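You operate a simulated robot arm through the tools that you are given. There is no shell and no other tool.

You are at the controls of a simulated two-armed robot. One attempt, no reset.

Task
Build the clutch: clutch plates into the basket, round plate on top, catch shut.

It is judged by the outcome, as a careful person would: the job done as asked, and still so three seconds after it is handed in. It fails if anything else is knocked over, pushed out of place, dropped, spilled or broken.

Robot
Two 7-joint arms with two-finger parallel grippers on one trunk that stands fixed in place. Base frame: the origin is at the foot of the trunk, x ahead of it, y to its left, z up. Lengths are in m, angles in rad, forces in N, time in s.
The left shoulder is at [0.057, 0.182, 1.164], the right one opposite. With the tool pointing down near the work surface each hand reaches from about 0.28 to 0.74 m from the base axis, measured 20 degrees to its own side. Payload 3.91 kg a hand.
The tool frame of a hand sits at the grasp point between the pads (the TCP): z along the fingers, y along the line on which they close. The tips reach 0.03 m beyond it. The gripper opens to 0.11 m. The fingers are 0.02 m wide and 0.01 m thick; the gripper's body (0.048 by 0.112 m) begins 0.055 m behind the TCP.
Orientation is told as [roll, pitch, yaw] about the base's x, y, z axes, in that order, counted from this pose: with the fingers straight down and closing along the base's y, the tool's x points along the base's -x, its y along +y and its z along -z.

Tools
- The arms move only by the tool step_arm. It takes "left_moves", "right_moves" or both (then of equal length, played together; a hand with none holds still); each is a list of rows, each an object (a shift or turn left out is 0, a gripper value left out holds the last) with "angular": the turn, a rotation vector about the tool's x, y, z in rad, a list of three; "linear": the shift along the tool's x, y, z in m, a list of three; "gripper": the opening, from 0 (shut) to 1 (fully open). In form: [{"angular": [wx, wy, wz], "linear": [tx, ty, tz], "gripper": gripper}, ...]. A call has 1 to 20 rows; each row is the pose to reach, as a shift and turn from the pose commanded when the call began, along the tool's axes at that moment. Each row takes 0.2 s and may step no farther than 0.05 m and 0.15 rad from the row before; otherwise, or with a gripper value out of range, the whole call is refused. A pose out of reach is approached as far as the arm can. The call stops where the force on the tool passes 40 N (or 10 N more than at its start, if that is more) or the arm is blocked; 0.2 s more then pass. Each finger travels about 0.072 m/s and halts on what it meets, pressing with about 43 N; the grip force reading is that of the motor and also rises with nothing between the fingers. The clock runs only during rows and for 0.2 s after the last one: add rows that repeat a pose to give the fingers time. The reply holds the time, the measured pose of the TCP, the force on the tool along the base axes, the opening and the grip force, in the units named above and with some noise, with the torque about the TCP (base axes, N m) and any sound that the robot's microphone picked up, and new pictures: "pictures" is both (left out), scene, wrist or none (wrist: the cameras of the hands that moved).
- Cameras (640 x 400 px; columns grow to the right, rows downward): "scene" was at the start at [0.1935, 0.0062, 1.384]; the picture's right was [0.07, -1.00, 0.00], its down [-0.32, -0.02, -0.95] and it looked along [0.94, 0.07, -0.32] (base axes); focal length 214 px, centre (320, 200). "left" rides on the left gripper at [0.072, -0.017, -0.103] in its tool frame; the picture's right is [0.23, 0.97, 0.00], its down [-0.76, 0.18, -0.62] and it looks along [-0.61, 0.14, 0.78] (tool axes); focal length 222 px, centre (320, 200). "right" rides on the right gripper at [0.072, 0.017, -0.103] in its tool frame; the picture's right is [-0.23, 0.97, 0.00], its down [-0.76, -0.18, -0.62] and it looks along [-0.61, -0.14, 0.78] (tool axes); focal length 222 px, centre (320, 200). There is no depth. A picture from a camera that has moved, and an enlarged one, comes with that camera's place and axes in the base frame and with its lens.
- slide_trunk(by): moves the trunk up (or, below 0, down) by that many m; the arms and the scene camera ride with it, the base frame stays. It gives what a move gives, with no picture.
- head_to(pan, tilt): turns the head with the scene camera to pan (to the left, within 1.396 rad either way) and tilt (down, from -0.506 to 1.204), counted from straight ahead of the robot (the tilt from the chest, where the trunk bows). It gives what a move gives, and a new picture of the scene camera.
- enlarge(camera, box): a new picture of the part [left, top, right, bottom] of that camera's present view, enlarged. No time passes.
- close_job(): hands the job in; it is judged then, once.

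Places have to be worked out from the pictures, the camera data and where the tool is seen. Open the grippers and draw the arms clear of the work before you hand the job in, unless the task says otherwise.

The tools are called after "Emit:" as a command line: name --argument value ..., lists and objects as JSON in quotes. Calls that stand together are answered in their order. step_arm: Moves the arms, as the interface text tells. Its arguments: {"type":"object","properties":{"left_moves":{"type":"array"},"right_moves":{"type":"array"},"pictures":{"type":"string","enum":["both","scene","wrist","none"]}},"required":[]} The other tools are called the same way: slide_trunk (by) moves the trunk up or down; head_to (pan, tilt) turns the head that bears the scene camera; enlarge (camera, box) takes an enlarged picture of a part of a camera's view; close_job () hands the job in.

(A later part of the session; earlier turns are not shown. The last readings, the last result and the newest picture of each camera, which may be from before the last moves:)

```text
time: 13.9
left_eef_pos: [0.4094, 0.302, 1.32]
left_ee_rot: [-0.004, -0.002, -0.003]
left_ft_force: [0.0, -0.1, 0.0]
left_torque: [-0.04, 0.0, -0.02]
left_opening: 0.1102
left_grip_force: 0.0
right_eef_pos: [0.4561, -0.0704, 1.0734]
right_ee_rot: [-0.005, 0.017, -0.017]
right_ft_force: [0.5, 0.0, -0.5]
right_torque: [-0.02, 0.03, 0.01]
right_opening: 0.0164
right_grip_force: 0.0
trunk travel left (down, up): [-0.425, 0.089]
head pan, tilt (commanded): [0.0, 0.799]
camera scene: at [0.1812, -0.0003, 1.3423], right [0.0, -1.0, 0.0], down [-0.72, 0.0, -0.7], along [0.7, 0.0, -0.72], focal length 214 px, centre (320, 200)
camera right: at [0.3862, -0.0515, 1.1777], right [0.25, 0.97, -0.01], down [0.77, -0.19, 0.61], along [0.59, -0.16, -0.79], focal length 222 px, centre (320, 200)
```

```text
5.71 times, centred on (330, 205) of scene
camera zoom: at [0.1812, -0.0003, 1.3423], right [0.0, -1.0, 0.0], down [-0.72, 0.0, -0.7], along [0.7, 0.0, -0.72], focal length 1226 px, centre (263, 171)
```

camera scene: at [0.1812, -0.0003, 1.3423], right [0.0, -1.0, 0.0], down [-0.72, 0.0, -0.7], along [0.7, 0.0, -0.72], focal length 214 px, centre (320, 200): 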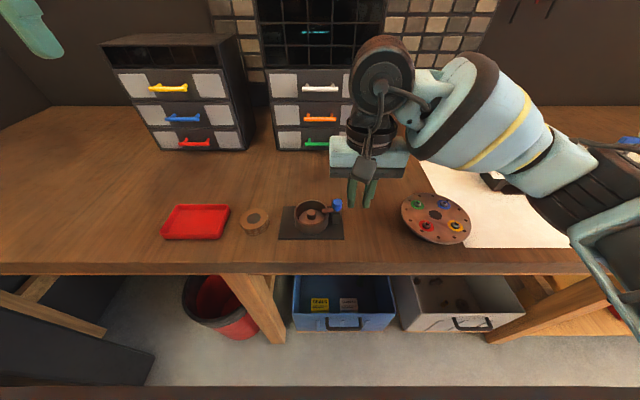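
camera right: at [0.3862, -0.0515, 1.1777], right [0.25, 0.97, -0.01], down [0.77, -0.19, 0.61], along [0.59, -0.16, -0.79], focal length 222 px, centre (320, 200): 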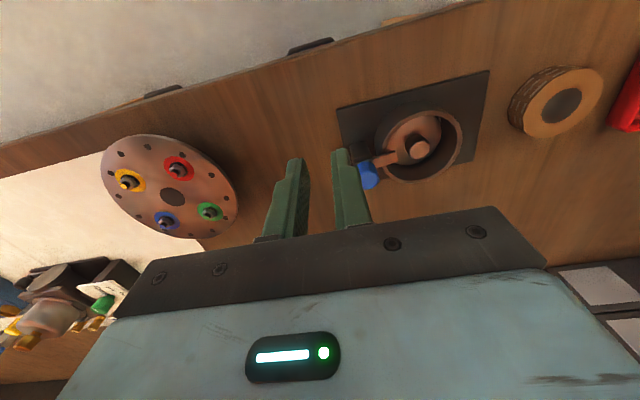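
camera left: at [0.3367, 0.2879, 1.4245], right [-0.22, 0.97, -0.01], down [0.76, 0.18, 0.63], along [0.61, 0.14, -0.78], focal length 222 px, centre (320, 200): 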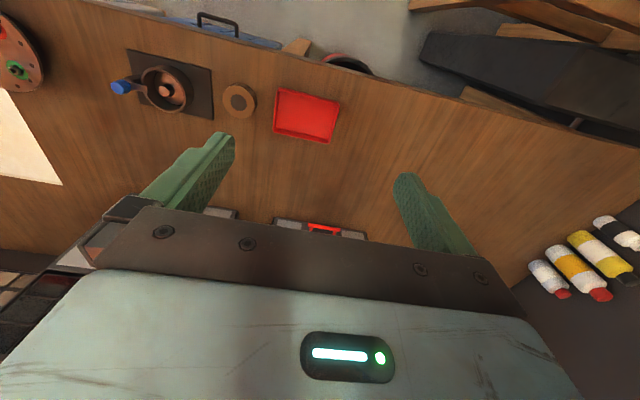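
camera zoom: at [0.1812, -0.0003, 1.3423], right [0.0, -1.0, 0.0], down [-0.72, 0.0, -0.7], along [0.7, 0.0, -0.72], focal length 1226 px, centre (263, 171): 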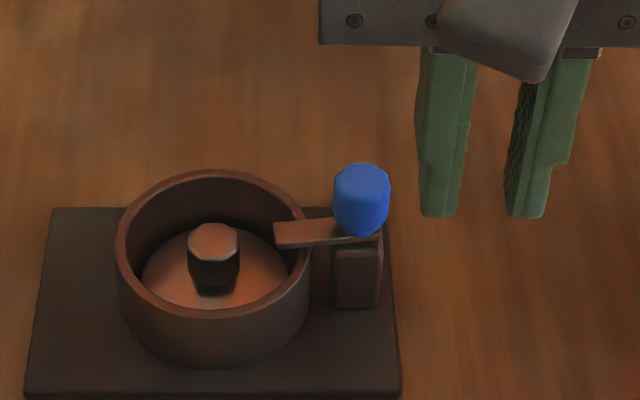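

The base has not moved and the catch arm stays where left (no spring). I'll open the fingers, level the hand and move above the knob.

Emit:
step_arm --right_moves '[{"linear": [-0.0, 0.0, -0.01], "angular": [-0.005, -0.017, -0.017], "gripper": 0.5}, {"linear": [-0.025, 0.016, -0.01], "angular": [-0.005, -0.017, -0.017], "gripper": 0.5}, {"linear": [-0.0515, 0.032, -0.01], "angular": [-0.005, -0.017, -0.017], "gripper": 0.5}, {"linear": [-0.0515, 0.032, -0.01], "angular": [-0.005, -0.017, -0.017], "gripper": 0.5}]' --pictures "none"

Emit:
step_arm --right_moves '[{"angular": [0, 0, 0.14]}, {"angular": [0, 0, 0.28]}, {"angular": [0, 0, 0.42]}, {"angular": [0, 0, 0.56]}, {"angular": [0, 0, 0.7]}, {"angular": [0, 0, 0.7]}, {"angular": [0, 0, 0.7]}]' --pictures "both"

```text
time: 14.9
left_eef_pos: [0.4103, 0.3017, 1.3216]
left_ee_rot: [-0.003, -0.004, -0.001]
left_ft_force: [0.3, 0.0, 0.0]
left_torque: [0.02, -0.03, 0.0]
left_opening: 0.1101
left_grip_force: 0.1
right_eef_pos: [0.5105, -0.0406, 1.0839]
right_ee_rot: [0.0, -0.003, -0.001]
right_ft_force: [-0.4, 0.6, 0.4]
right_torque: [0.01, 0.01, 0.03]
right_opening: 0.055
right_grip_force: 0.1
trunk travel left (down, up): [-0.425, 0.089]
head pan, tilt (commanded): [0.0, 0.799]
```

```text
time: 16.5
left_eef_pos: [0.4102, 0.3027, 1.3202]
left_ee_rot: [-0.002, -0.004, -0.002]
left_ft_force: [-0.2, 0.4, 0.0]
left_torque: [0.0, 0.0, 0.02]
left_opening: 0.1101
left_grip_force: 0.0
right_eef_pos: [0.5098, -0.0401, 1.0834]
right_ee_rot: [0.001, -0.002, -0.702]
right_ft_force: [0.5, -0.4, -0.1]
right_torque: [0.03, 0.0, 0.03]
right_opening: 0.0549
right_grip_force: 0.0
trunk travel left (down, up): [-0.425, 0.089]
head pan, tilt (commanded): [0.0, 0.799]
camera scene: at [0.1812, -0.0003, 1.3423], right [0.0, -1.0, 0.0], down [-0.72, 0.0, -0.7], along [0.7, 0.0, -0.72], focal length 214 px, centre (320, 200)
camera right: at [0.4662, 0.0212, 1.1872], right [0.8, 0.6, 0.0], down [0.47, -0.63, 0.62], along [0.37, -0.5, -0.78], focal length 222 px, centre (320, 200)
```

scene: 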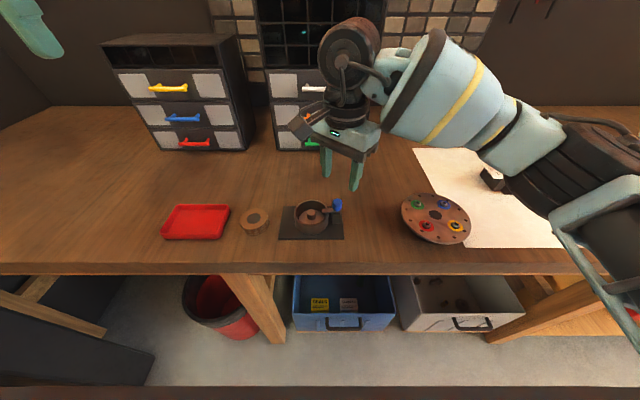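
right: 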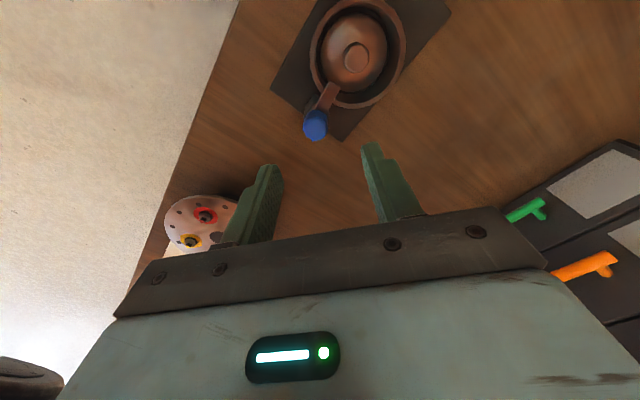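

Yaw −0.7 is reachable here. I'll centre over the knob and come down partway, then check alignment.

Emit:
step_arm --right_moves '[{"linear": [0.0026, 0, 0.02]}, {"linear": [0.0026, 0, 0.04]}, {"linear": [0.0026, 0, 0.05]}, {"linear": [0.0026, 0, 0.05]}]' --pictures "none"

Emit:
enlarge --camera "right" --box '[220, 80, 420, 205]'

Emit:
enlarge --camera "scene" --box '[290, 170, 370, 240]'

```text
time: 17.5
left_eef_pos: [0.4093, 0.3022, 1.32]
left_ee_rot: [-0.003, -0.004, 0.0]
left_ft_force: [-0.2, 0.6, -0.2]
left_torque: [0.01, 0.01, -0.04]
left_opening: 0.1102
left_grip_force: 0.0
right_eef_pos: [0.5083, -0.0397, 1.0343]
right_ee_rot: [0.001, -0.001, -0.7]
right_ft_force: [0.5, -0.2, -0.6]
right_torque: [0.01, -0.03, 0.02]
right_opening: 0.0552
right_grip_force: 0.1
trunk travel left (down, up): [-0.425, 0.089]
head pan, tilt (commanded): [0.0, 0.799]
```

```text
3.20 times, centred on (320, 142) of right
camera zoom: at [0.4637, 0.0212, 1.136], right [0.8, 0.6, 0.0], down [0.47, -0.63, 0.62], along [0.37, -0.5, -0.78], focal length 711 px, centre (320, 384)
```

zoom: 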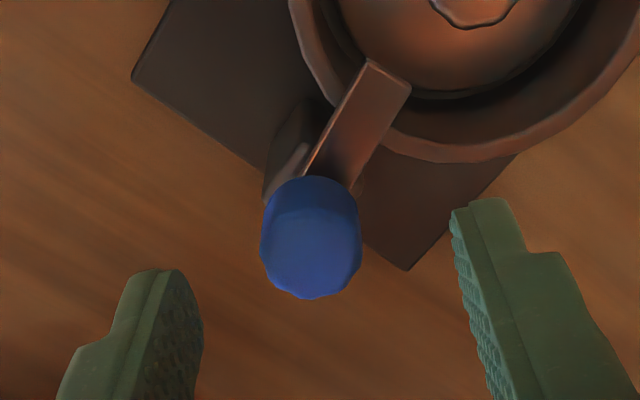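

```text
5.71 times, centred on (330, 205) of scene
camera zoom: at [0.1811, -0.0003, 1.3423], right [0.0, -1.0, 0.0], down [-0.72, 0.0, -0.7], along [0.7, 0.0, -0.72], focal length 1226 px, centre (263, 171)
```

zoom: 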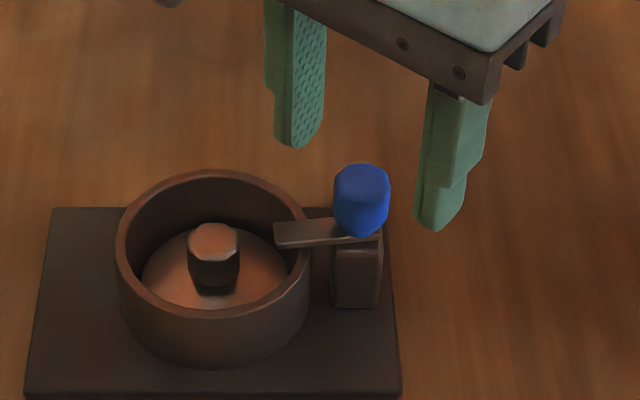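

Alignment is good within about a millimetre. I'll descend to grip height and close on the knob.

Emit:
step_arm --right_moves '[{"linear": [0, 0, 0.01]}, {"linear": [0, 0, 0.018]}, {"linear": [0, 0, 0.018], "gripper": 0.25}, {"linear": [0, 0, 0.018], "gripper": 0.25}, {"linear": [0, 0, 0.018], "gripper": 0.12}, {"linear": [0, 0, 0.018], "gripper": 0.12}, {"linear": [0, 0, 0.018], "gripper": 0.12}]' --pictures "none"

Emit:
enlarge --camera "scene" --box '[290, 170, 370, 240]'

```text
time: 19.1
left_eef_pos: [0.41, 0.3015, 1.3211]
left_ee_rot: [-0.003, -0.002, -0.002]
left_ft_force: [-0.1, 0.5, -0.4]
left_torque: [0.02, 0.01, 0.01]
left_opening: 0.1102
left_grip_force: 0.1
right_eef_pos: [0.5064, -0.0397, 1.0132]
right_ee_rot: [0.0, 0.0, -0.699]
right_ft_force: [-6.5, -5.5, -1.6]
right_torque: [-0.22, 0.09, 0.01]
right_opening: 0.0212
right_grip_force: 45.5
trunk travel left (down, up): [-0.425, 0.089]
head pan, tilt (commanded): [0.0, 0.799]
```

```text
5.71 times, centred on (330, 205) of scene
camera zoom: at [0.1804, -0.0011, 1.3424], right [0.0, -1.0, 0.0], down [-0.72, 0.0, -0.7], along [0.7, 0.0, -0.72], focal length 1226 px, centre (263, 171)
```

zoom: 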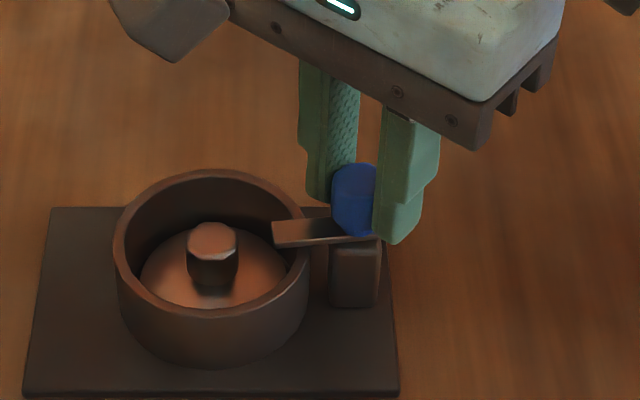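

Gripped with a small side load; I'll relieve it with a 1.8 mm shift and turn the catch open by 0.72 rad first.

Emit:
step_arm --right_moves '[{"linear": [0, -0.0018, 0]}, {"linear": [0, -0.0018, 0], "angular": [0, 0, -0.12]}, {"linear": [0, -0.0018, 0], "angular": [0, 0, -0.24]}, {"linear": [0, -0.0018, 0], "angular": [0, 0, -0.36]}, {"linear": [0, -0.0018, 0], "angular": [0, 0, -0.48]}, {"linear": [0, -0.0018, 0], "angular": [0, 0, -0.6]}, {"linear": [0, -0.0018, 0], "angular": [0, 0, -0.72]}, {"linear": [0, -0.0018, 0], "angular": [0, 0, -0.72]}]' --pictures "none"

Emit:
enlarge --camera "scene" --box '[290, 170, 370, 240]'

```text
time: 20.9
left_eef_pos: [0.4126, 0.3029, 1.3195]
left_ee_rot: [-0.004, -0.002, -0.001]
left_ft_force: [-0.3, 0.5, 1.0]
left_torque: [-0.02, 0.02, 0.01]
left_opening: 0.11
left_grip_force: 0.1
right_eef_pos: [0.5074, -0.0378, 1.0146]
right_ee_rot: [0.0, 0.0, 0.021]
right_ft_force: [9.4, 3.0, -13.1]
right_torque: [0.18, -0.72, 0.01]
right_opening: 0.021
right_grip_force: 44.8
trunk travel left (down, up): [-0.425, 0.089]
head pan, tilt (commanded): [0.0, 0.799]
```

```text
5.71 times, centred on (330, 205) of scene
camera zoom: at [0.1833, 0.0, 1.342], right [0.0, -1.0, 0.0], down [-0.72, 0.0, -0.7], along [0.7, 0.0, -0.72], focal length 1226 px, centre (263, 171)
```

zoom: 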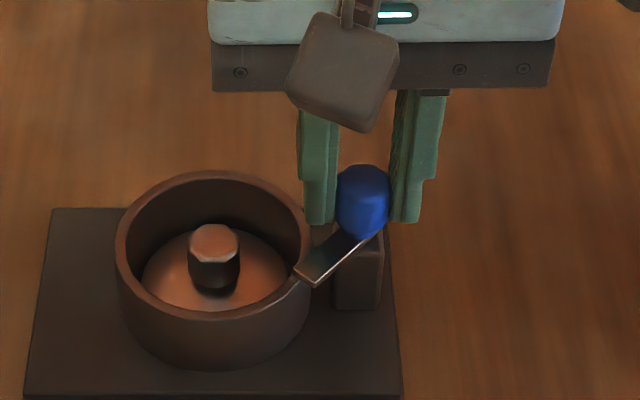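

The arm is about 45° open and tracking well. I'll continue another 0.72 rad.

Emit:
step_arm --right_moves '[{"linear": [-0.0015, 0.0006, 0.0005]}, {"linear": [-0.0015, 0.0006, 0.0005], "angular": [0, 0, -0.12]}, {"linear": [-0.0015, 0.0006, 0.0005], "angular": [0, 0, -0.24]}, {"linear": [-0.0015, 0.0006, 0.0005], "angular": [0, 0, -0.36]}, {"linear": [-0.0015, 0.0006, 0.0005], "angular": [0, 0, -0.48]}, {"linear": [-0.0015, 0.0006, 0.0005], "angular": [0, 0, -0.6]}, {"linear": [-0.0015, 0.0006, 0.0005], "angular": [0, 0, -0.72]}, {"linear": [-0.0015, 0.0006, 0.0005], "angular": [0, 0, -0.72]}]' --pictures "none"

Emit:
enlarge --camera "scene" --box '[290, 170, 370, 240]'

```text
time: 22.7
left_eef_pos: [0.4103, 0.3048, 1.3206]
left_ee_rot: [-0.004, -0.003, -0.002]
left_ft_force: [-0.2, -0.8, -0.1]
left_torque: [-0.04, -0.05, -0.01]
left_opening: 0.1099
left_grip_force: 0.1
right_eef_pos: [0.5083, -0.0366, 1.0131]
right_ee_rot: [-0.001, 0.0, 0.745]
right_ft_force: [-4.1, 13.2, -11.8]
right_torque: [-0.06, 0.59, -0.01]
right_opening: 0.021
right_grip_force: 44.6
trunk travel left (down, up): [-0.425, 0.089]
head pan, tilt (commanded): [0.0, 0.799]
```

```text
5.71 times, centred on (330, 205) of scene
camera zoom: at [0.1816, 0.0014, 1.3422], right [0.0, -1.0, 0.0], down [-0.72, 0.0, -0.7], along [0.7, 0.0, -0.72], focal length 1226 px, centre (263, 171)
```

zoom: 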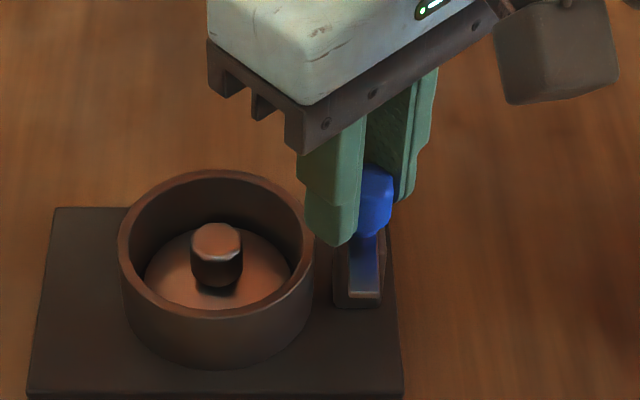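

The catch now points straight at the robot, fully clear of the basket. I'll relieve the load, release the knob and lift away.

Emit:
step_arm --right_moves '[{"linear": [-0.0006, 0.0014, 0]}, {"linear": [-0.0006, 0.0014, 0], "gripper": 0.4}, {"linear": [-0.0006, 0.0014, 0], "gripper": 0.4}, {"linear": [-0.0006, 0.0014, -0.01], "gripper": 0.4}, {"linear": [-0.0006, 0.0014, -0.04]}, {"linear": [-0.0006, 0.0014, -0.08]}, {"linear": [-0.0006, 0.0014, -0.08], "angular": [0, 0, 0.14]}, {"linear": [-0.0006, 0.0014, -0.08], "angular": [0, 0, 0.28]}, {"linear": [-0.0006, 0.0014, -0.08], "angular": [0, 0, 0.42]}, {"linear": [-0.0006, 0.0014, -0.08], "angular": [0, 0, 0.56]}, {"linear": [-0.0006, 0.0014, -0.08], "angular": [0, 0, 0.7]}, {"linear": [-0.0006, 0.0014, -0.08], "angular": [0, 0, 0.745]}, {"linear": [-0.0006, 0.0014, -0.08], "angular": [0, 0, 0.745]}]' --pictures "both"

Emit:
enlarge --camera "scene" --box '[290, 170, 370, 240]'

Emit:
enlarge --camera "right" --box '[240, 50, 480, 200]'

```text
time: 25.5
left_eef_pos: [0.411, 0.3023, 1.32]
left_ee_rot: [-0.002, -0.004, -0.002]
left_ft_force: [-0.8, -0.4, 0.6]
left_torque: [-0.01, -0.02, -0.01]
left_opening: 0.11
left_grip_force: 0.1
right_eef_pos: [0.5061, -0.0368, 1.094]
right_ee_rot: [-0.001, 0.0, -0.005]
right_ft_force: [-0.1, 0.2, 0.3]
right_torque: [0.04, -0.04, -0.01]
right_opening: 0.044
right_grip_force: 0.0
trunk travel left (down, up): [-0.425, 0.089]
head pan, tilt (commanded): [0.0, 0.799]
camera scene: at [0.1811, -0.0003, 1.3423], right [0.0, -1.0, 0.0], down [-0.72, 0.0, -0.7], along [0.7, 0.0, -0.72], focal length 214 px, centre (320, 200)
camera right: at [0.4348, -0.0182, 1.1976], right [0.23, 0.97, 0.0], down [0.76, -0.18, 0.62], along [0.61, -0.15, -0.78], focal length 222 px, centre (320, 200)
```

scene: 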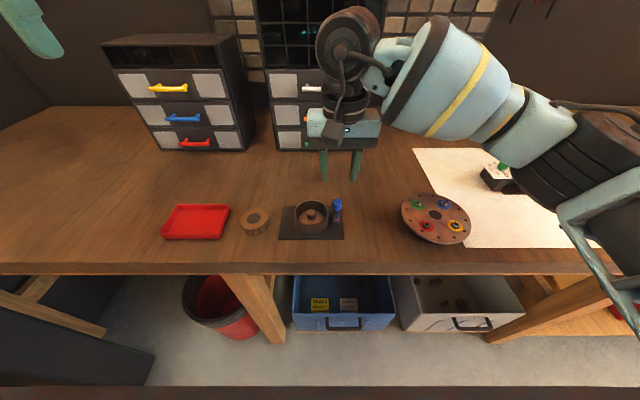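
right: 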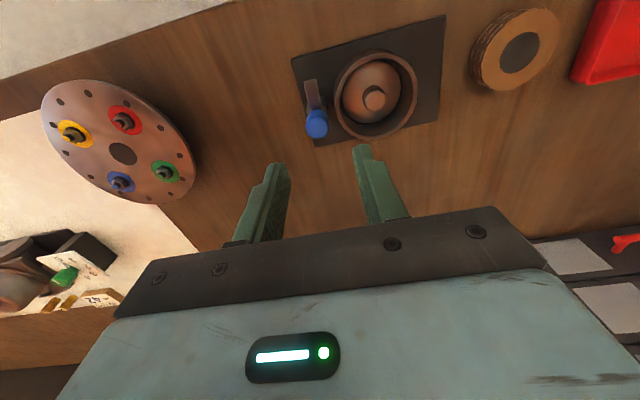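

```text
5.71 times, centred on (330, 205) of scene
camera zoom: at [0.1811, -0.0003, 1.3423], right [0.0, -1.0, 0.0], down [-0.72, 0.0, -0.7], along [0.7, 0.0, -0.72], focal length 1226 px, centre (263, 171)
```

zoom: 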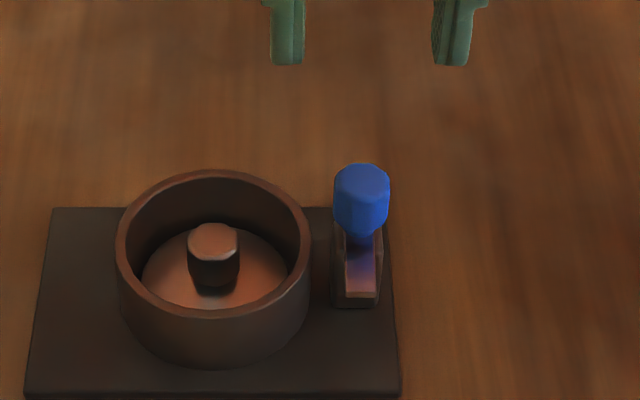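

```text
2.67 times, centred on (360, 125) of right
camera zoom: at [0.4348, -0.0182, 1.1976], right [0.23, 0.97, 0.0], down [0.76, -0.18, 0.62], along [0.61, -0.15, -0.78], focal length 592 px, centre (213, 400)
```

zoom: 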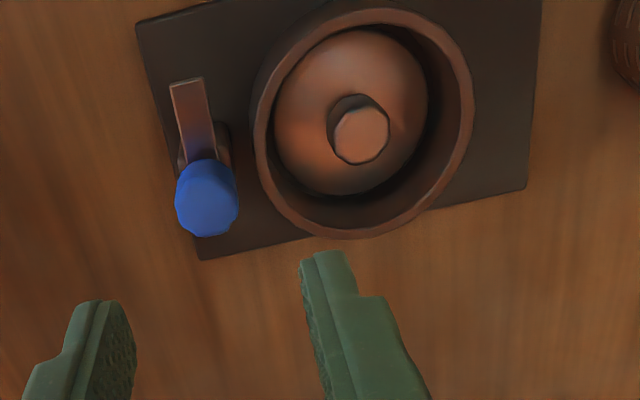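

The catch is open and stays. Next I'll move the right hand over the round plate's knob and partly close, to check the alignment before reaching in.

Emit:
step_arm --right_moves '[{"linear": [0.0018, 0.028, 0.0], "gripper": 0.38}, {"linear": [0.0035, 0.0555, 0.0], "gripper": 0.38}, {"linear": [0.0035, 0.0555, 0.04], "gripper": 0.38}, {"linear": [0.0035, 0.0555, 0.04], "gripper": 0.38}]' --pictures "wrist"

Emit:
enlarge --camera "scene" --box '[282, 180, 342, 232]'

Emit:
enlarge --camera "right" --box '[240, 60, 420, 190]'

```text
time: 26.5
left_eef_pos: [0.4111, 0.3016, 1.3207]
left_ee_rot: [-0.006, -0.004, -0.003]
left_ft_force: [-0.2, -0.4, -0.5]
left_torque: [-0.02, 0.01, -0.02]
left_opening: 0.1098
left_grip_force: 0.1
right_eef_pos: [0.505, 0.017, 1.054]
right_ee_rot: [-0.002, -0.001, -0.004]
right_ft_force: [-1.0, 0.4, 0.0]
right_torque: [-0.01, -0.06, -0.01]
right_opening: 0.0417
right_grip_force: 0.0
trunk travel left (down, up): [-0.425, 0.089]
head pan, tilt (commanded): [0.0, 0.799]
camera right: at [0.4329, 0.0343, 1.1578], right [0.23, 0.97, 0.0], down [0.76, -0.18, 0.62], along [0.61, -0.15, -0.78], focal length 222 px, centre (320, 200)
```

right: 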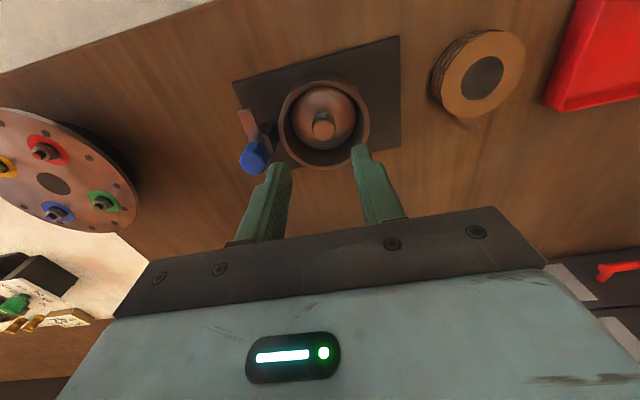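

```text
7.69 times, centred on (312, 206) of scene
camera zoom: at [0.1805, 0.0003, 1.3424], right [0.0, -1.0, 0.0], down [-0.72, 0.0, -0.7], along [0.7, 0.0, -0.72], focal length 1650 px, centre (382, 154)
```

zoom: 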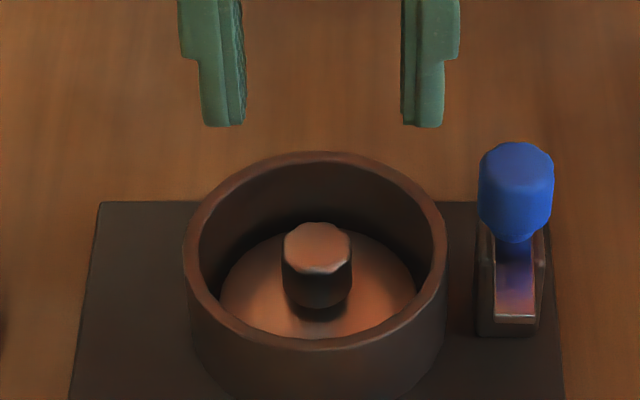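

```text
3.08 times, centred on (330, 125) of right
camera zoom: at [0.4329, 0.0343, 1.1578], right [0.23, 0.97, 0.0], down [0.76, -0.18, 0.62], along [0.61, -0.15, -0.78], focal length 684 px, centre (289, 431)
```

zoom: 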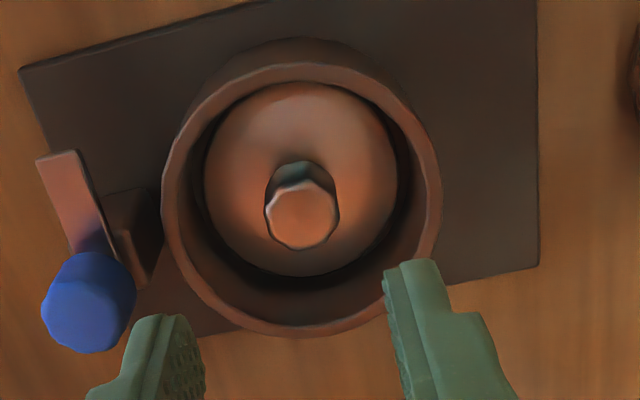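

The knob lies about 2 mm nearer and 4 mm left of the TCP. I'll narrow the fingers to ~32 mm so they fit between knob and basket wall, correct and descend in steps.

Emit:
step_arm --right_moves '[{"linear": [0.002, 0.0037, 0.0], "gripper": 0.29}, {"linear": [0.002, 0.0037, 0.02], "gripper": 0.29}, {"linear": [0.002, 0.0037, 0.038], "gripper": 0.29}, {"linear": [0.002, 0.0037, 0.038], "gripper": 0.29}]' --pictures "none"

Emit:
enlarge --camera "scene" --box '[282, 180, 342, 232]'

Emit:
enlarge --camera "right" --box '[240, 80, 420, 210]'

```text
time: 27.5
left_eef_pos: [0.4118, 0.3026, 1.3226]
left_ee_rot: [-0.005, -0.004, -0.003]
left_ft_force: [-0.2, -0.3, -0.2]
left_torque: [0.0, -0.01, 0.01]
left_opening: 0.1099
left_grip_force: 0.1
right_eef_pos: [0.5027, 0.0207, 1.0149]
right_ee_rot: [0.0, -0.002, -0.004]
right_ft_force: [-0.3, -0.5, -0.7]
right_torque: [-0.02, 0.01, 0.02]
right_opening: 0.0318
right_grip_force: 0.0
trunk travel left (down, up): [-0.425, 0.089]
head pan, tilt (commanded): [0.0, 0.799]
```

```text
7.69 times, centred on (312, 206) of scene
camera zoom: at [0.181, -0.0003, 1.3424], right [0.0, -1.0, 0.0], down [-0.72, 0.0, -0.7], along [0.7, 0.0, -0.72], focal length 1650 px, centre (382, 154)
```

zoom: 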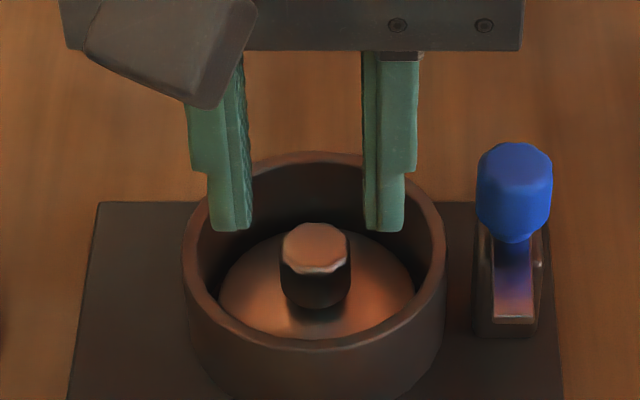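

```text
3.08 times, centred on (330, 145) of right
camera zoom: at [0.4303, 0.0391, 1.1186], right [0.23, 0.97, 0.0], down [0.76, -0.18, 0.62], along [0.61, -0.15, -0.78], focal length 684 px, centre (289, 369)
```

zoom: 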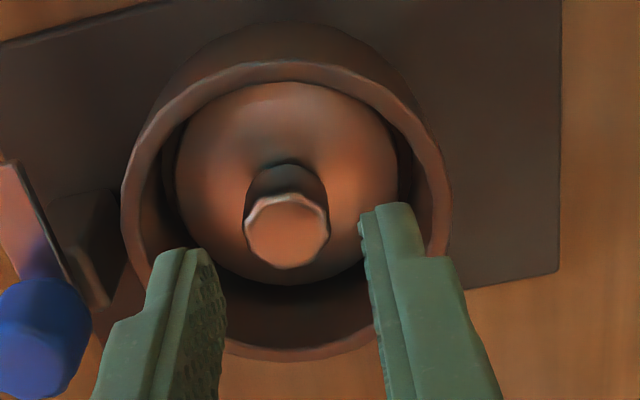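

Both wrist views and the scene view now agree: rim z ≈ 0.969, basket centre ≈ (0.5055, 0.021), knob top level with the rim. I'll shift 3 mm forward and lower the fingers either side of the knob, to tips at about 0.958.

Emit:
step_arm --right_moves '[{"linear": [-0.003, 0, 0.005]}, {"linear": [-0.003, 0, 0.015]}, {"linear": [-0.003, 0, 0.022]}, {"linear": [-0.003, 0, 0.027]}, {"linear": [-0.003, 0, 0.027]}]' --pictures "none"

Emit:
enlarge --camera "scene" --box '[282, 180, 342, 232]'

Emit:
enlarge --camera "right" --box '[240, 80, 420, 210]'

```text
time: 28.7
left_eef_pos: [0.4108, 0.3025, 1.3208]
left_ee_rot: [-0.004, -0.004, -0.003]
left_ft_force: [-0.2, -1.0, 0.7]
left_torque: [-0.03, 0.01, 0.01]
left_opening: 0.11
left_grip_force: 0.1
right_eef_pos: [0.5048, 0.0221, 0.9883]
right_ee_rot: [0.0, -0.002, -0.005]
right_ft_force: [0.8, -1.3, 0.0]
right_torque: [-0.01, 0.01, 0.03]
right_opening: 0.0316
right_grip_force: 0.1
trunk travel left (down, up): [-0.425, 0.089]
head pan, tilt (commanded): [0.0, 0.799]
```

```text
7.69 times, centred on (312, 206) of scene
camera zoom: at [0.1811, -0.0003, 1.3423], right [0.0, -1.0, 0.0], down [-0.72, 0.0, -0.7], along [0.7, 0.0, -0.72], focal length 1650 px, centre (382, 154)
```

zoom: 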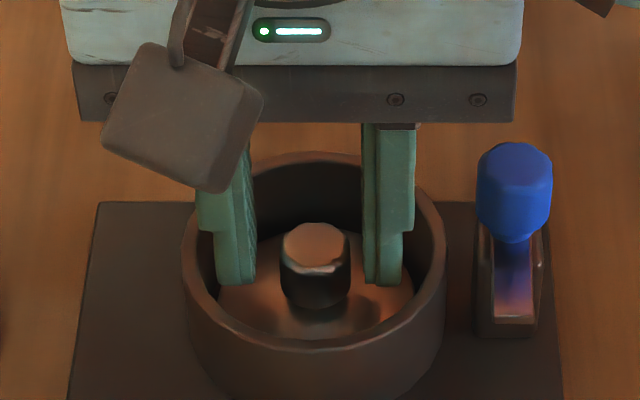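

```text
3.08 times, centred on (330, 145) of right
camera zoom: at [0.4322, 0.0394, 1.0921], right [0.23, 0.97, 0.0], down [0.76, -0.18, 0.62], along [0.61, -0.15, -0.78], focal length 684 px, centre (289, 369)
```

zoom: 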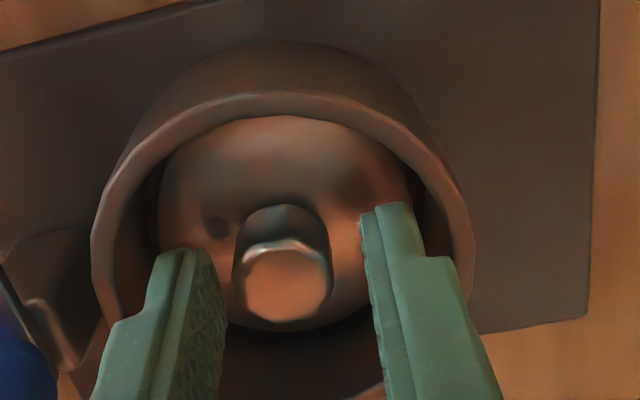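

The fingers straddle the knob inside the basket without contact. I'll close on it.

Emit:
step_arm --right_moves '[{"gripper": 0.2}, {"gripper": 0.12}, {"gripper": 0.12}, {"gripper": 0.1}]' --pictures "none"

Emit:
enlarge --camera "scene" --box '[282, 180, 342, 232]'

Emit:
enlarge --camera "right" --box '[240, 80, 420, 210]'

```text
time: 29.7
left_eef_pos: [0.4111, 0.3027, 1.3205]
left_ee_rot: [-0.003, -0.004, -0.002]
left_ft_force: [0.6, 0.0, -0.1]
left_torque: [-0.04, -0.01, -0.03]
left_opening: 0.1099
left_grip_force: 0.1
right_eef_pos: [0.504, 0.021, 0.988]
right_ee_rot: [-0.001, -0.002, -0.005]
right_ft_force: [-0.4, 0.0, 0.3]
right_torque: [0.01, 0.0, -0.02]
right_opening: 0.0205
right_grip_force: 43.3
trunk travel left (down, up): [-0.425, 0.089]
head pan, tilt (commanded): [0.0, 0.799]
```

```text
7.69 times, centred on (312, 206) of scene
camera zoom: at [0.1812, -0.0003, 1.3423], right [0.0, -1.0, 0.0], down [-0.72, 0.0, -0.7], along [0.7, 0.0, -0.72], focal length 1650 px, centre (382, 154)
```

zoom: 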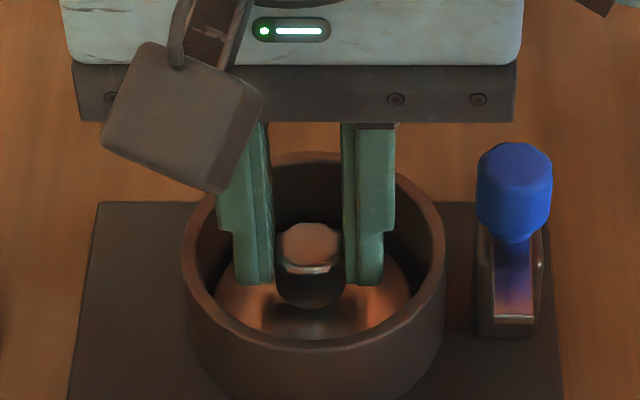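

```text
3.08 times, centred on (330, 145) of right
camera zoom: at [0.4323, 0.0393, 1.0922], right [0.23, 0.97, 0.0], down [0.76, -0.18, 0.62], along [0.61, -0.15, -0.78], focal length 684 px, centre (289, 369)
```

zoom: 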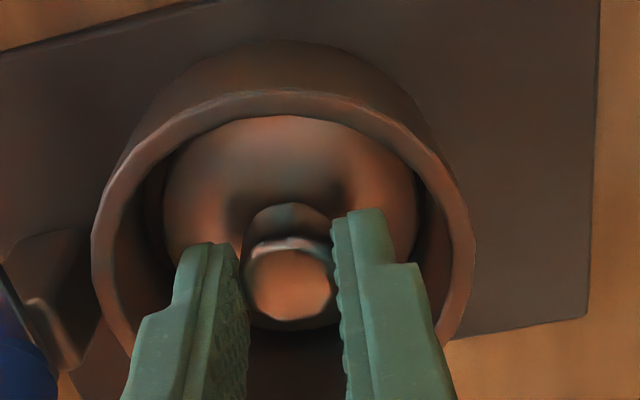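

The plate slid slightly as it was gripped, so it is a loose part. I'll lift it slowly and check.

Emit:
step_arm --right_moves '[{"linear": [0, 0, -0.01]}, {"linear": [0, 0, -0.02]}, {"linear": [0, 0, -0.03]}, {"linear": [0, 0, -0.03]}]' --pictures "none"

Emit:
enlarge --camera "scene" --box '[282, 180, 342, 232]'

Emit:
enlarge --camera "right" --box '[240, 80, 420, 210]'

```text
time: 30.7
left_eef_pos: [0.4116, 0.3015, 1.3199]
left_ee_rot: [-0.004, -0.005, -0.001]
left_ft_force: [-0.5, -0.6, -0.5]
left_torque: [0.06, -0.01, 0.03]
left_opening: 0.1102
left_grip_force: 0.0
right_eef_pos: [0.5046, 0.022, 1.0189]
right_ee_rot: [0.001, 0.001, -0.005]
right_ft_force: [-0.3, -0.2, -1.2]
right_torque: [-0.02, -0.01, 0.0]
right_opening: 0.0206
right_grip_force: 43.2
trunk travel left (down, up): [-0.425, 0.089]
head pan, tilt (commanded): [0.0, 0.799]
```

```text
7.69 times, centred on (312, 206) of scene
camera zoom: at [0.1813, -0.0003, 1.3423], right [0.0, -1.0, 0.0], down [-0.72, 0.0, -0.7], along [0.7, 0.0, -0.72], focal length 1650 px, centre (382, 154)
```

zoom: 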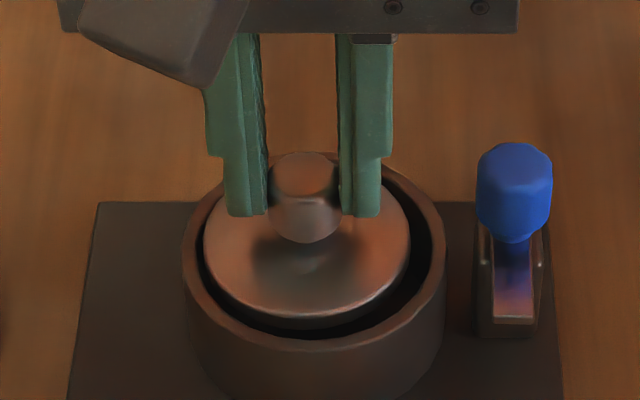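

```text
3.08 times, centred on (330, 145) of right
camera zoom: at [0.4332, 0.0401, 1.1219], right [0.23, 0.97, 0.0], down [0.76, -0.18, 0.62], along [0.61, -0.15, -0.78], focal length 684 px, centre (289, 369)
```

zoom: 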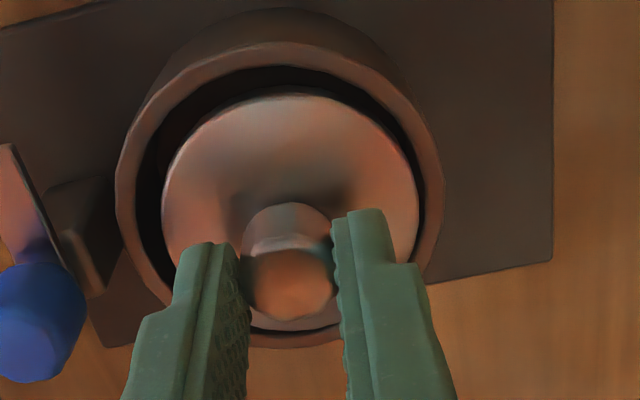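

The round plate comes out freely. I'll raise it and carry it to the right, holding it clear for later.

Emit:
step_arm --right_moves '[{"linear": [0, 0, -0.04]}, {"linear": [0, 0, -0.08]}, {"linear": [0.01, -0.04, -0.1]}, {"linear": [0.02, -0.08, -0.11]}, {"linear": [0.03, -0.12, -0.11]}, {"linear": [0.045, -0.16, -0.11]}, {"linear": [0.055, -0.2, -0.11]}, {"linear": [0.055, -0.2, -0.11]}]' --pictures "both"

Emit:
enlarge --camera "scene" --box '[280, 190, 345, 245]'

Emit:
enlarge --camera "scene" --box '[232, 205, 274, 241]'

```text
time: 32.5
left_eef_pos: [0.4104, 0.3029, 1.321]
left_ee_rot: [-0.004, -0.001, -0.002]
left_ft_force: [-0.3, 0.5, 0.1]
left_torque: [-0.02, 0.0, -0.01]
left_opening: 0.1099
left_grip_force: 0.0
right_eef_pos: [0.4502, -0.1756, 1.1302]
right_ee_rot: [-0.003, -0.001, -0.005]
right_ft_force: [-0.3, 0.5, -0.9]
right_torque: [-0.05, -0.02, -0.02]
right_opening: 0.0209
right_grip_force: 43.4
trunk travel left (down, up): [-0.425, 0.089]
head pan, tilt (commanded): [0.0, 0.799]
camera scene: at [0.1816, 0.0004, 1.3422], right [0.0, -1.0, 0.0], down [-0.72, 0.0, -0.7], along [0.7, 0.0, -0.72], focal length 214 px, centre (320, 200)
camera right: at [0.3779, -0.157, 1.2338], right [0.23, 0.97, 0.0], down [0.76, -0.18, 0.62], along [0.61, -0.15, -0.78], focal length 222 px, centre (320, 200)
```

scene: 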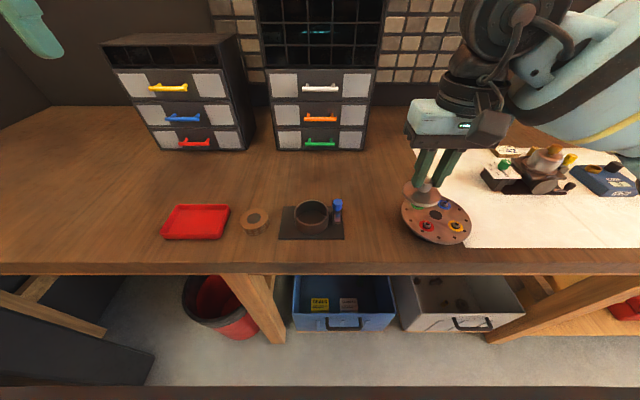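
right: 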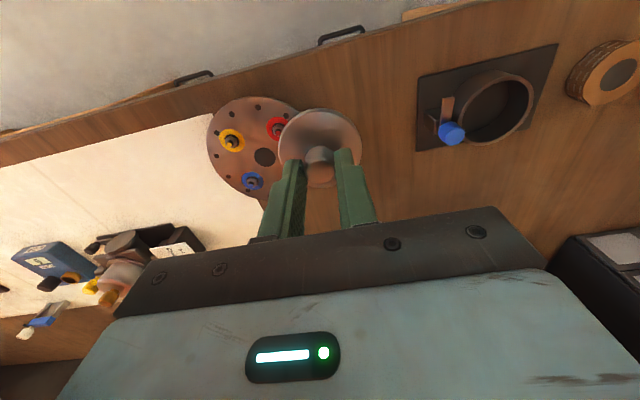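

```text
7.27 times, centred on (312, 218) of scene
camera zoom: at [0.1816, 0.0004, 1.3422], right [0.0, -1.0, 0.0], down [-0.72, 0.0, -0.7], along [0.7, 0.0, -0.72], focal length 1560 px, centre (374, 73)
```

zoom: 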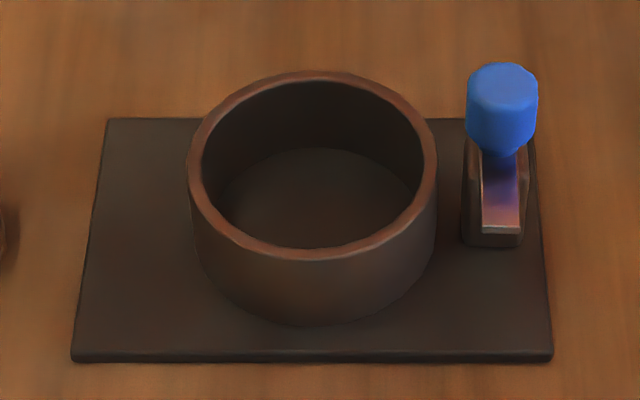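

```text
11.11 times, centred on (253, 223) of scene
camera zoom: at [0.1816, 0.0004, 1.3422], right [0.0, -1.0, 0.0], down [-0.72, 0.0, -0.7], along [0.7, 0.0, -0.72], focal length 2383 px, centre (1064, -56)
```

zoom: 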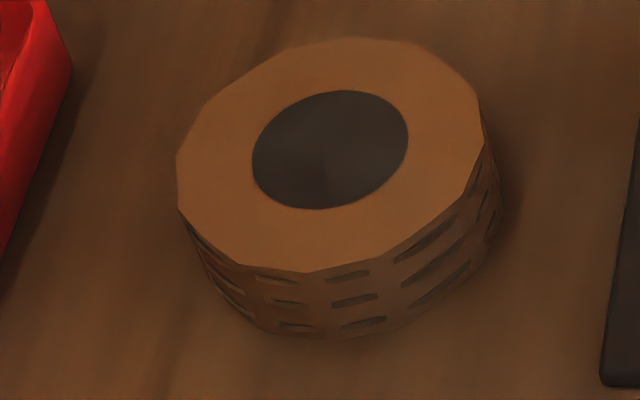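

The basket is empty and the right hand holds the plate clear. Now I'll bring the left hand above the clutch-plate stack.

Emit:
step_arm --left_moves '[{"linear": [-0.0127, -0.0213, 0.037], "gripper": 0.8}, {"linear": [-0.0253, -0.0426, 0.074], "gripper": 0.8}, {"linear": [-0.038, -0.0639, 0.111], "gripper": 0.8}, {"linear": [-0.0506, -0.0851, 0.148], "gripper": 0.8}, {"linear": [-0.0633, -0.1064, 0.185], "gripper": 0.8}, {"linear": [-0.076, -0.1277, 0.22], "gripper": 0.8}, {"linear": [-0.0886, -0.149, 0.25], "gripper": 0.8}, {"linear": [-0.0886, -0.149, 0.25], "gripper": 0.8}]' --pictures "both"

Emit:
enlarge --camera "left" --box '[240, 60, 420, 190]'

```text
time: 34.3
left_eef_pos: [0.4964, 0.1535, 1.0681]
left_ee_rot: [-0.002, 0.0, 0.0]
left_ft_force: [-0.6, 0.3, 0.3]
left_torque: [0.05, -0.03, -0.01]
left_opening: 0.0877
left_grip_force: 0.0
right_eef_pos: [0.45, -0.1751, 1.131]
right_ee_rot: [0.001, -0.002, -0.005]
right_ft_force: [-0.6, -0.4, -1.3]
right_torque: [-0.01, -0.01, 0.03]
right_opening: 0.0205
right_grip_force: 43.1
trunk travel left (down, up): [-0.425, 0.089]
head pan, tilt (commanded): [0.0, 0.799]
camera scene: at [0.1808, -0.0001, 1.3424], right [0.0, -1.0, 0.0], down [-0.72, 0.0, -0.7], along [0.7, 0.0, -0.72], focal length 214 px, centre (320, 200)
camera left: at [0.4238, 0.137, 1.172], right [-0.23, 0.97, 0.0], down [0.76, 0.18, 0.62], along [0.61, 0.14, -0.78], focal length 222 px, centre (320, 200)
```

scene: 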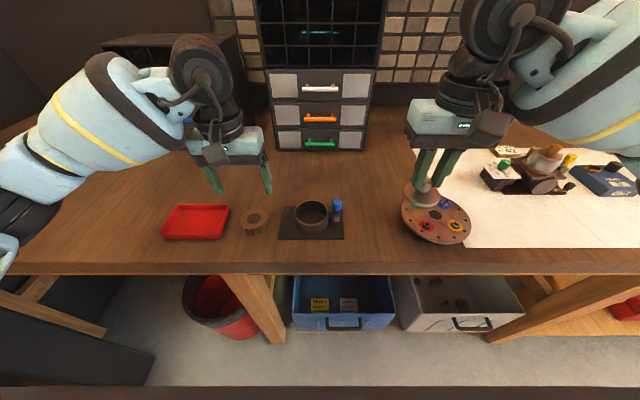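
left: 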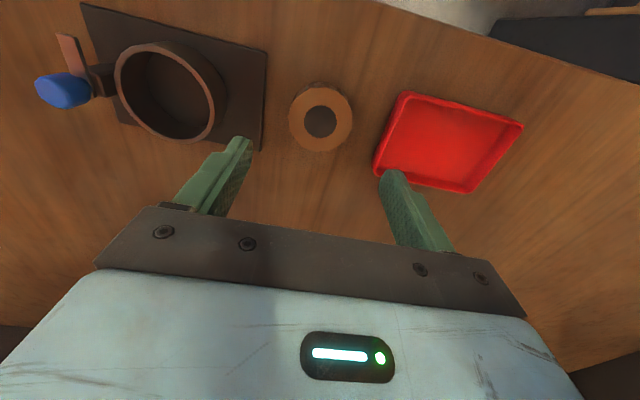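

```text
3.08 times, centred on (330, 125) of left
camera zoom: at [0.4238, 0.137, 1.172], right [-0.23, 0.97, 0.0], down [0.76, 0.18, 0.62], along [0.61, 0.14, -0.78], focal length 684 px, centre (289, 431)
```

zoom: 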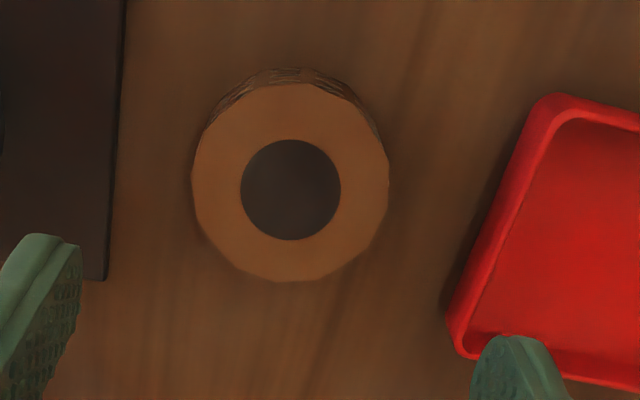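

The stack's centre is ≈ (0.499, 0.1545), top z ≈ 0.950, radius ≈ 32 mm, height ≈ 24 mm. I'll turn the left hand to yaw 0.7 so its fingers stay clear of tray and catch later, and centre over the stack.

Emit:
step_arm --left_moves '[{"linear": [-0.003, 0.0007, 0], "angular": [0, 0, -0.14]}, {"linear": [-0.003, 0.0007, 0], "angular": [0, 0, -0.28]}, {"linear": [-0.003, 0.0007, 0], "angular": [0, 0, -0.42]}, {"linear": [-0.003, 0.0007, 0], "angular": [0, 0, -0.56]}, {"linear": [-0.003, 0.0007, 0], "angular": [0, 0, -0.7]}, {"linear": [-0.003, 0.0007, 0], "angular": [0, 0, -0.7]}]' --pictures "wrist"

Emit:
enlarge --camera "left" --box '[230, 60, 410, 190]'

```text
time: 35.7
left_eef_pos: [0.5019, 0.1531, 1.0682]
left_ee_rot: [-0.002, 0.003, 0.7]
left_ft_force: [0.7, 0.2, 0.9]
left_torque: [0.0, -0.01, 0.03]
left_opening: 0.0878
left_grip_force: 0.1
right_eef_pos: [0.4499, -0.1758, 1.1306]
right_ee_rot: [0.0, 0.0, -0.005]
right_ft_force: [0.3, 0.8, -1.6]
right_torque: [0.02, 0.0, 0.02]
right_opening: 0.0205
right_grip_force: 43.0
trunk travel left (down, up): [-0.425, 0.089]
head pan, tilt (commanded): [0.0, 0.799]
camera left: at [0.4556, 0.0937, 1.1719], right [-0.8, 0.6, 0.0], down [0.47, 0.63, 0.62], along [0.37, 0.5, -0.78], focal length 222 px, centre (320, 200)
```

left: 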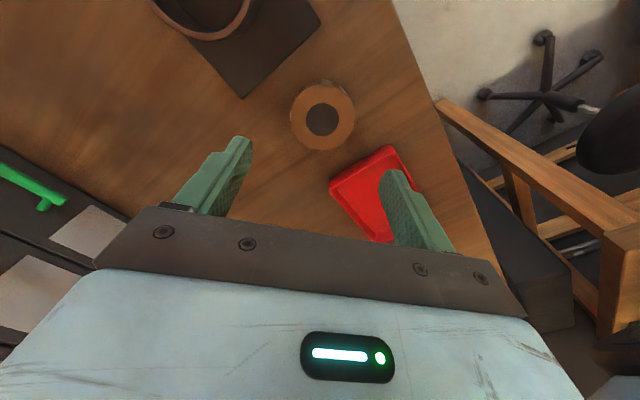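

```text
3.08 times, centred on (320, 125) of left
camera zoom: at [0.4556, 0.0937, 1.1719], right [-0.8, 0.6, 0.0], down [0.47, 0.63, 0.62], along [0.37, 0.5, -0.78], focal length 684 px, centre (320, 431)
```

zoom: 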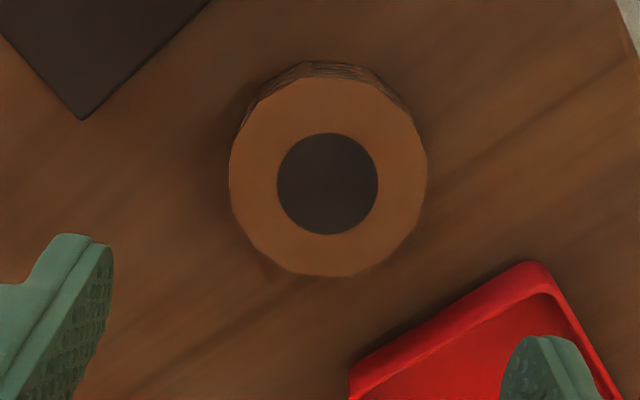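

The stack centre is 3 mm off along the closing axis; I'll correct and descend to about 2 cm above the stack for a check.

Emit:
step_arm --left_moves '[{"linear": [-0.001, 0.0028, 0.02], "gripper": 0.75}, {"linear": [-0.001, 0.0028, 0.04], "gripper": 0.75}, {"linear": [-0.001, 0.0028, 0.06], "gripper": 0.75}, {"linear": [-0.001, 0.0028, 0.068], "gripper": 0.75}, {"linear": [-0.001, 0.0028, 0.068], "gripper": 0.75}]' --pictures "wrist"

Emit:
enlarge --camera "left" --box '[210, 70, 430, 230]'

Emit:
enlarge --camera "scene" --box '[220, 190, 290, 245]'

```text
time: 36.9
left_eef_pos: [0.5, 0.1536, 1.0011]
left_ee_rot: [-0.002, -0.002, 0.698]
left_ft_force: [0.1, 0.8, 0.3]
left_torque: [-0.02, 0.0, -0.05]
left_opening: 0.0822
left_grip_force: 0.1
right_eef_pos: [0.4504, -0.1747, 1.1303]
right_ee_rot: [-0.001, 0.001, -0.005]
right_ft_force: [0.4, 0.4, -1.1]
right_torque: [0.02, 0.0, 0.02]
right_opening: 0.0206
right_grip_force: 43.1
trunk travel left (down, up): [-0.425, 0.089]
head pan, tilt (commanded): [0.0, 0.799]
camera left: at [0.4552, 0.0954, 1.1051], right [-0.8, 0.6, 0.0], down [0.47, 0.63, 0.62], along [0.37, 0.5, -0.78], focal length 222 px, centre (320, 200)
```

left: 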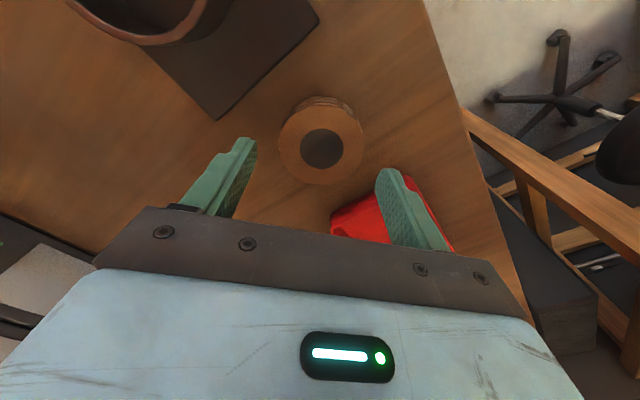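

```text
2.50 times, centred on (320, 150) of left
camera zoom: at [0.4552, 0.0954, 1.1051], right [-0.8, 0.6, 0.0], down [0.47, 0.63, 0.62], along [0.37, 0.5, -0.78], focal length 555 px, centre (320, 325)
```

zoom: 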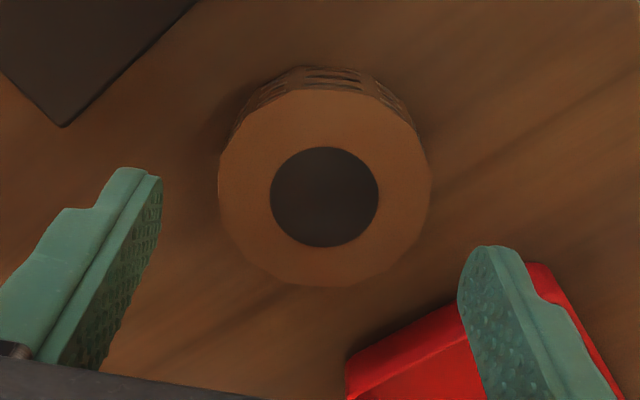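

```text
7.27 times, centred on (255, 218) of scene
camera zoom: at [0.1812, -0.0003, 1.3423], right [0.0, -1.0, 0.0], down [-0.72, 0.0, -0.7], along [0.7, 0.0, -0.72], focal length 1560 px, centre (793, 73)
```

zoom: 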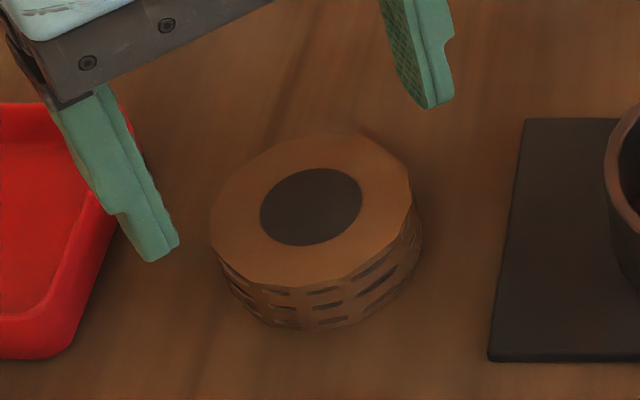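

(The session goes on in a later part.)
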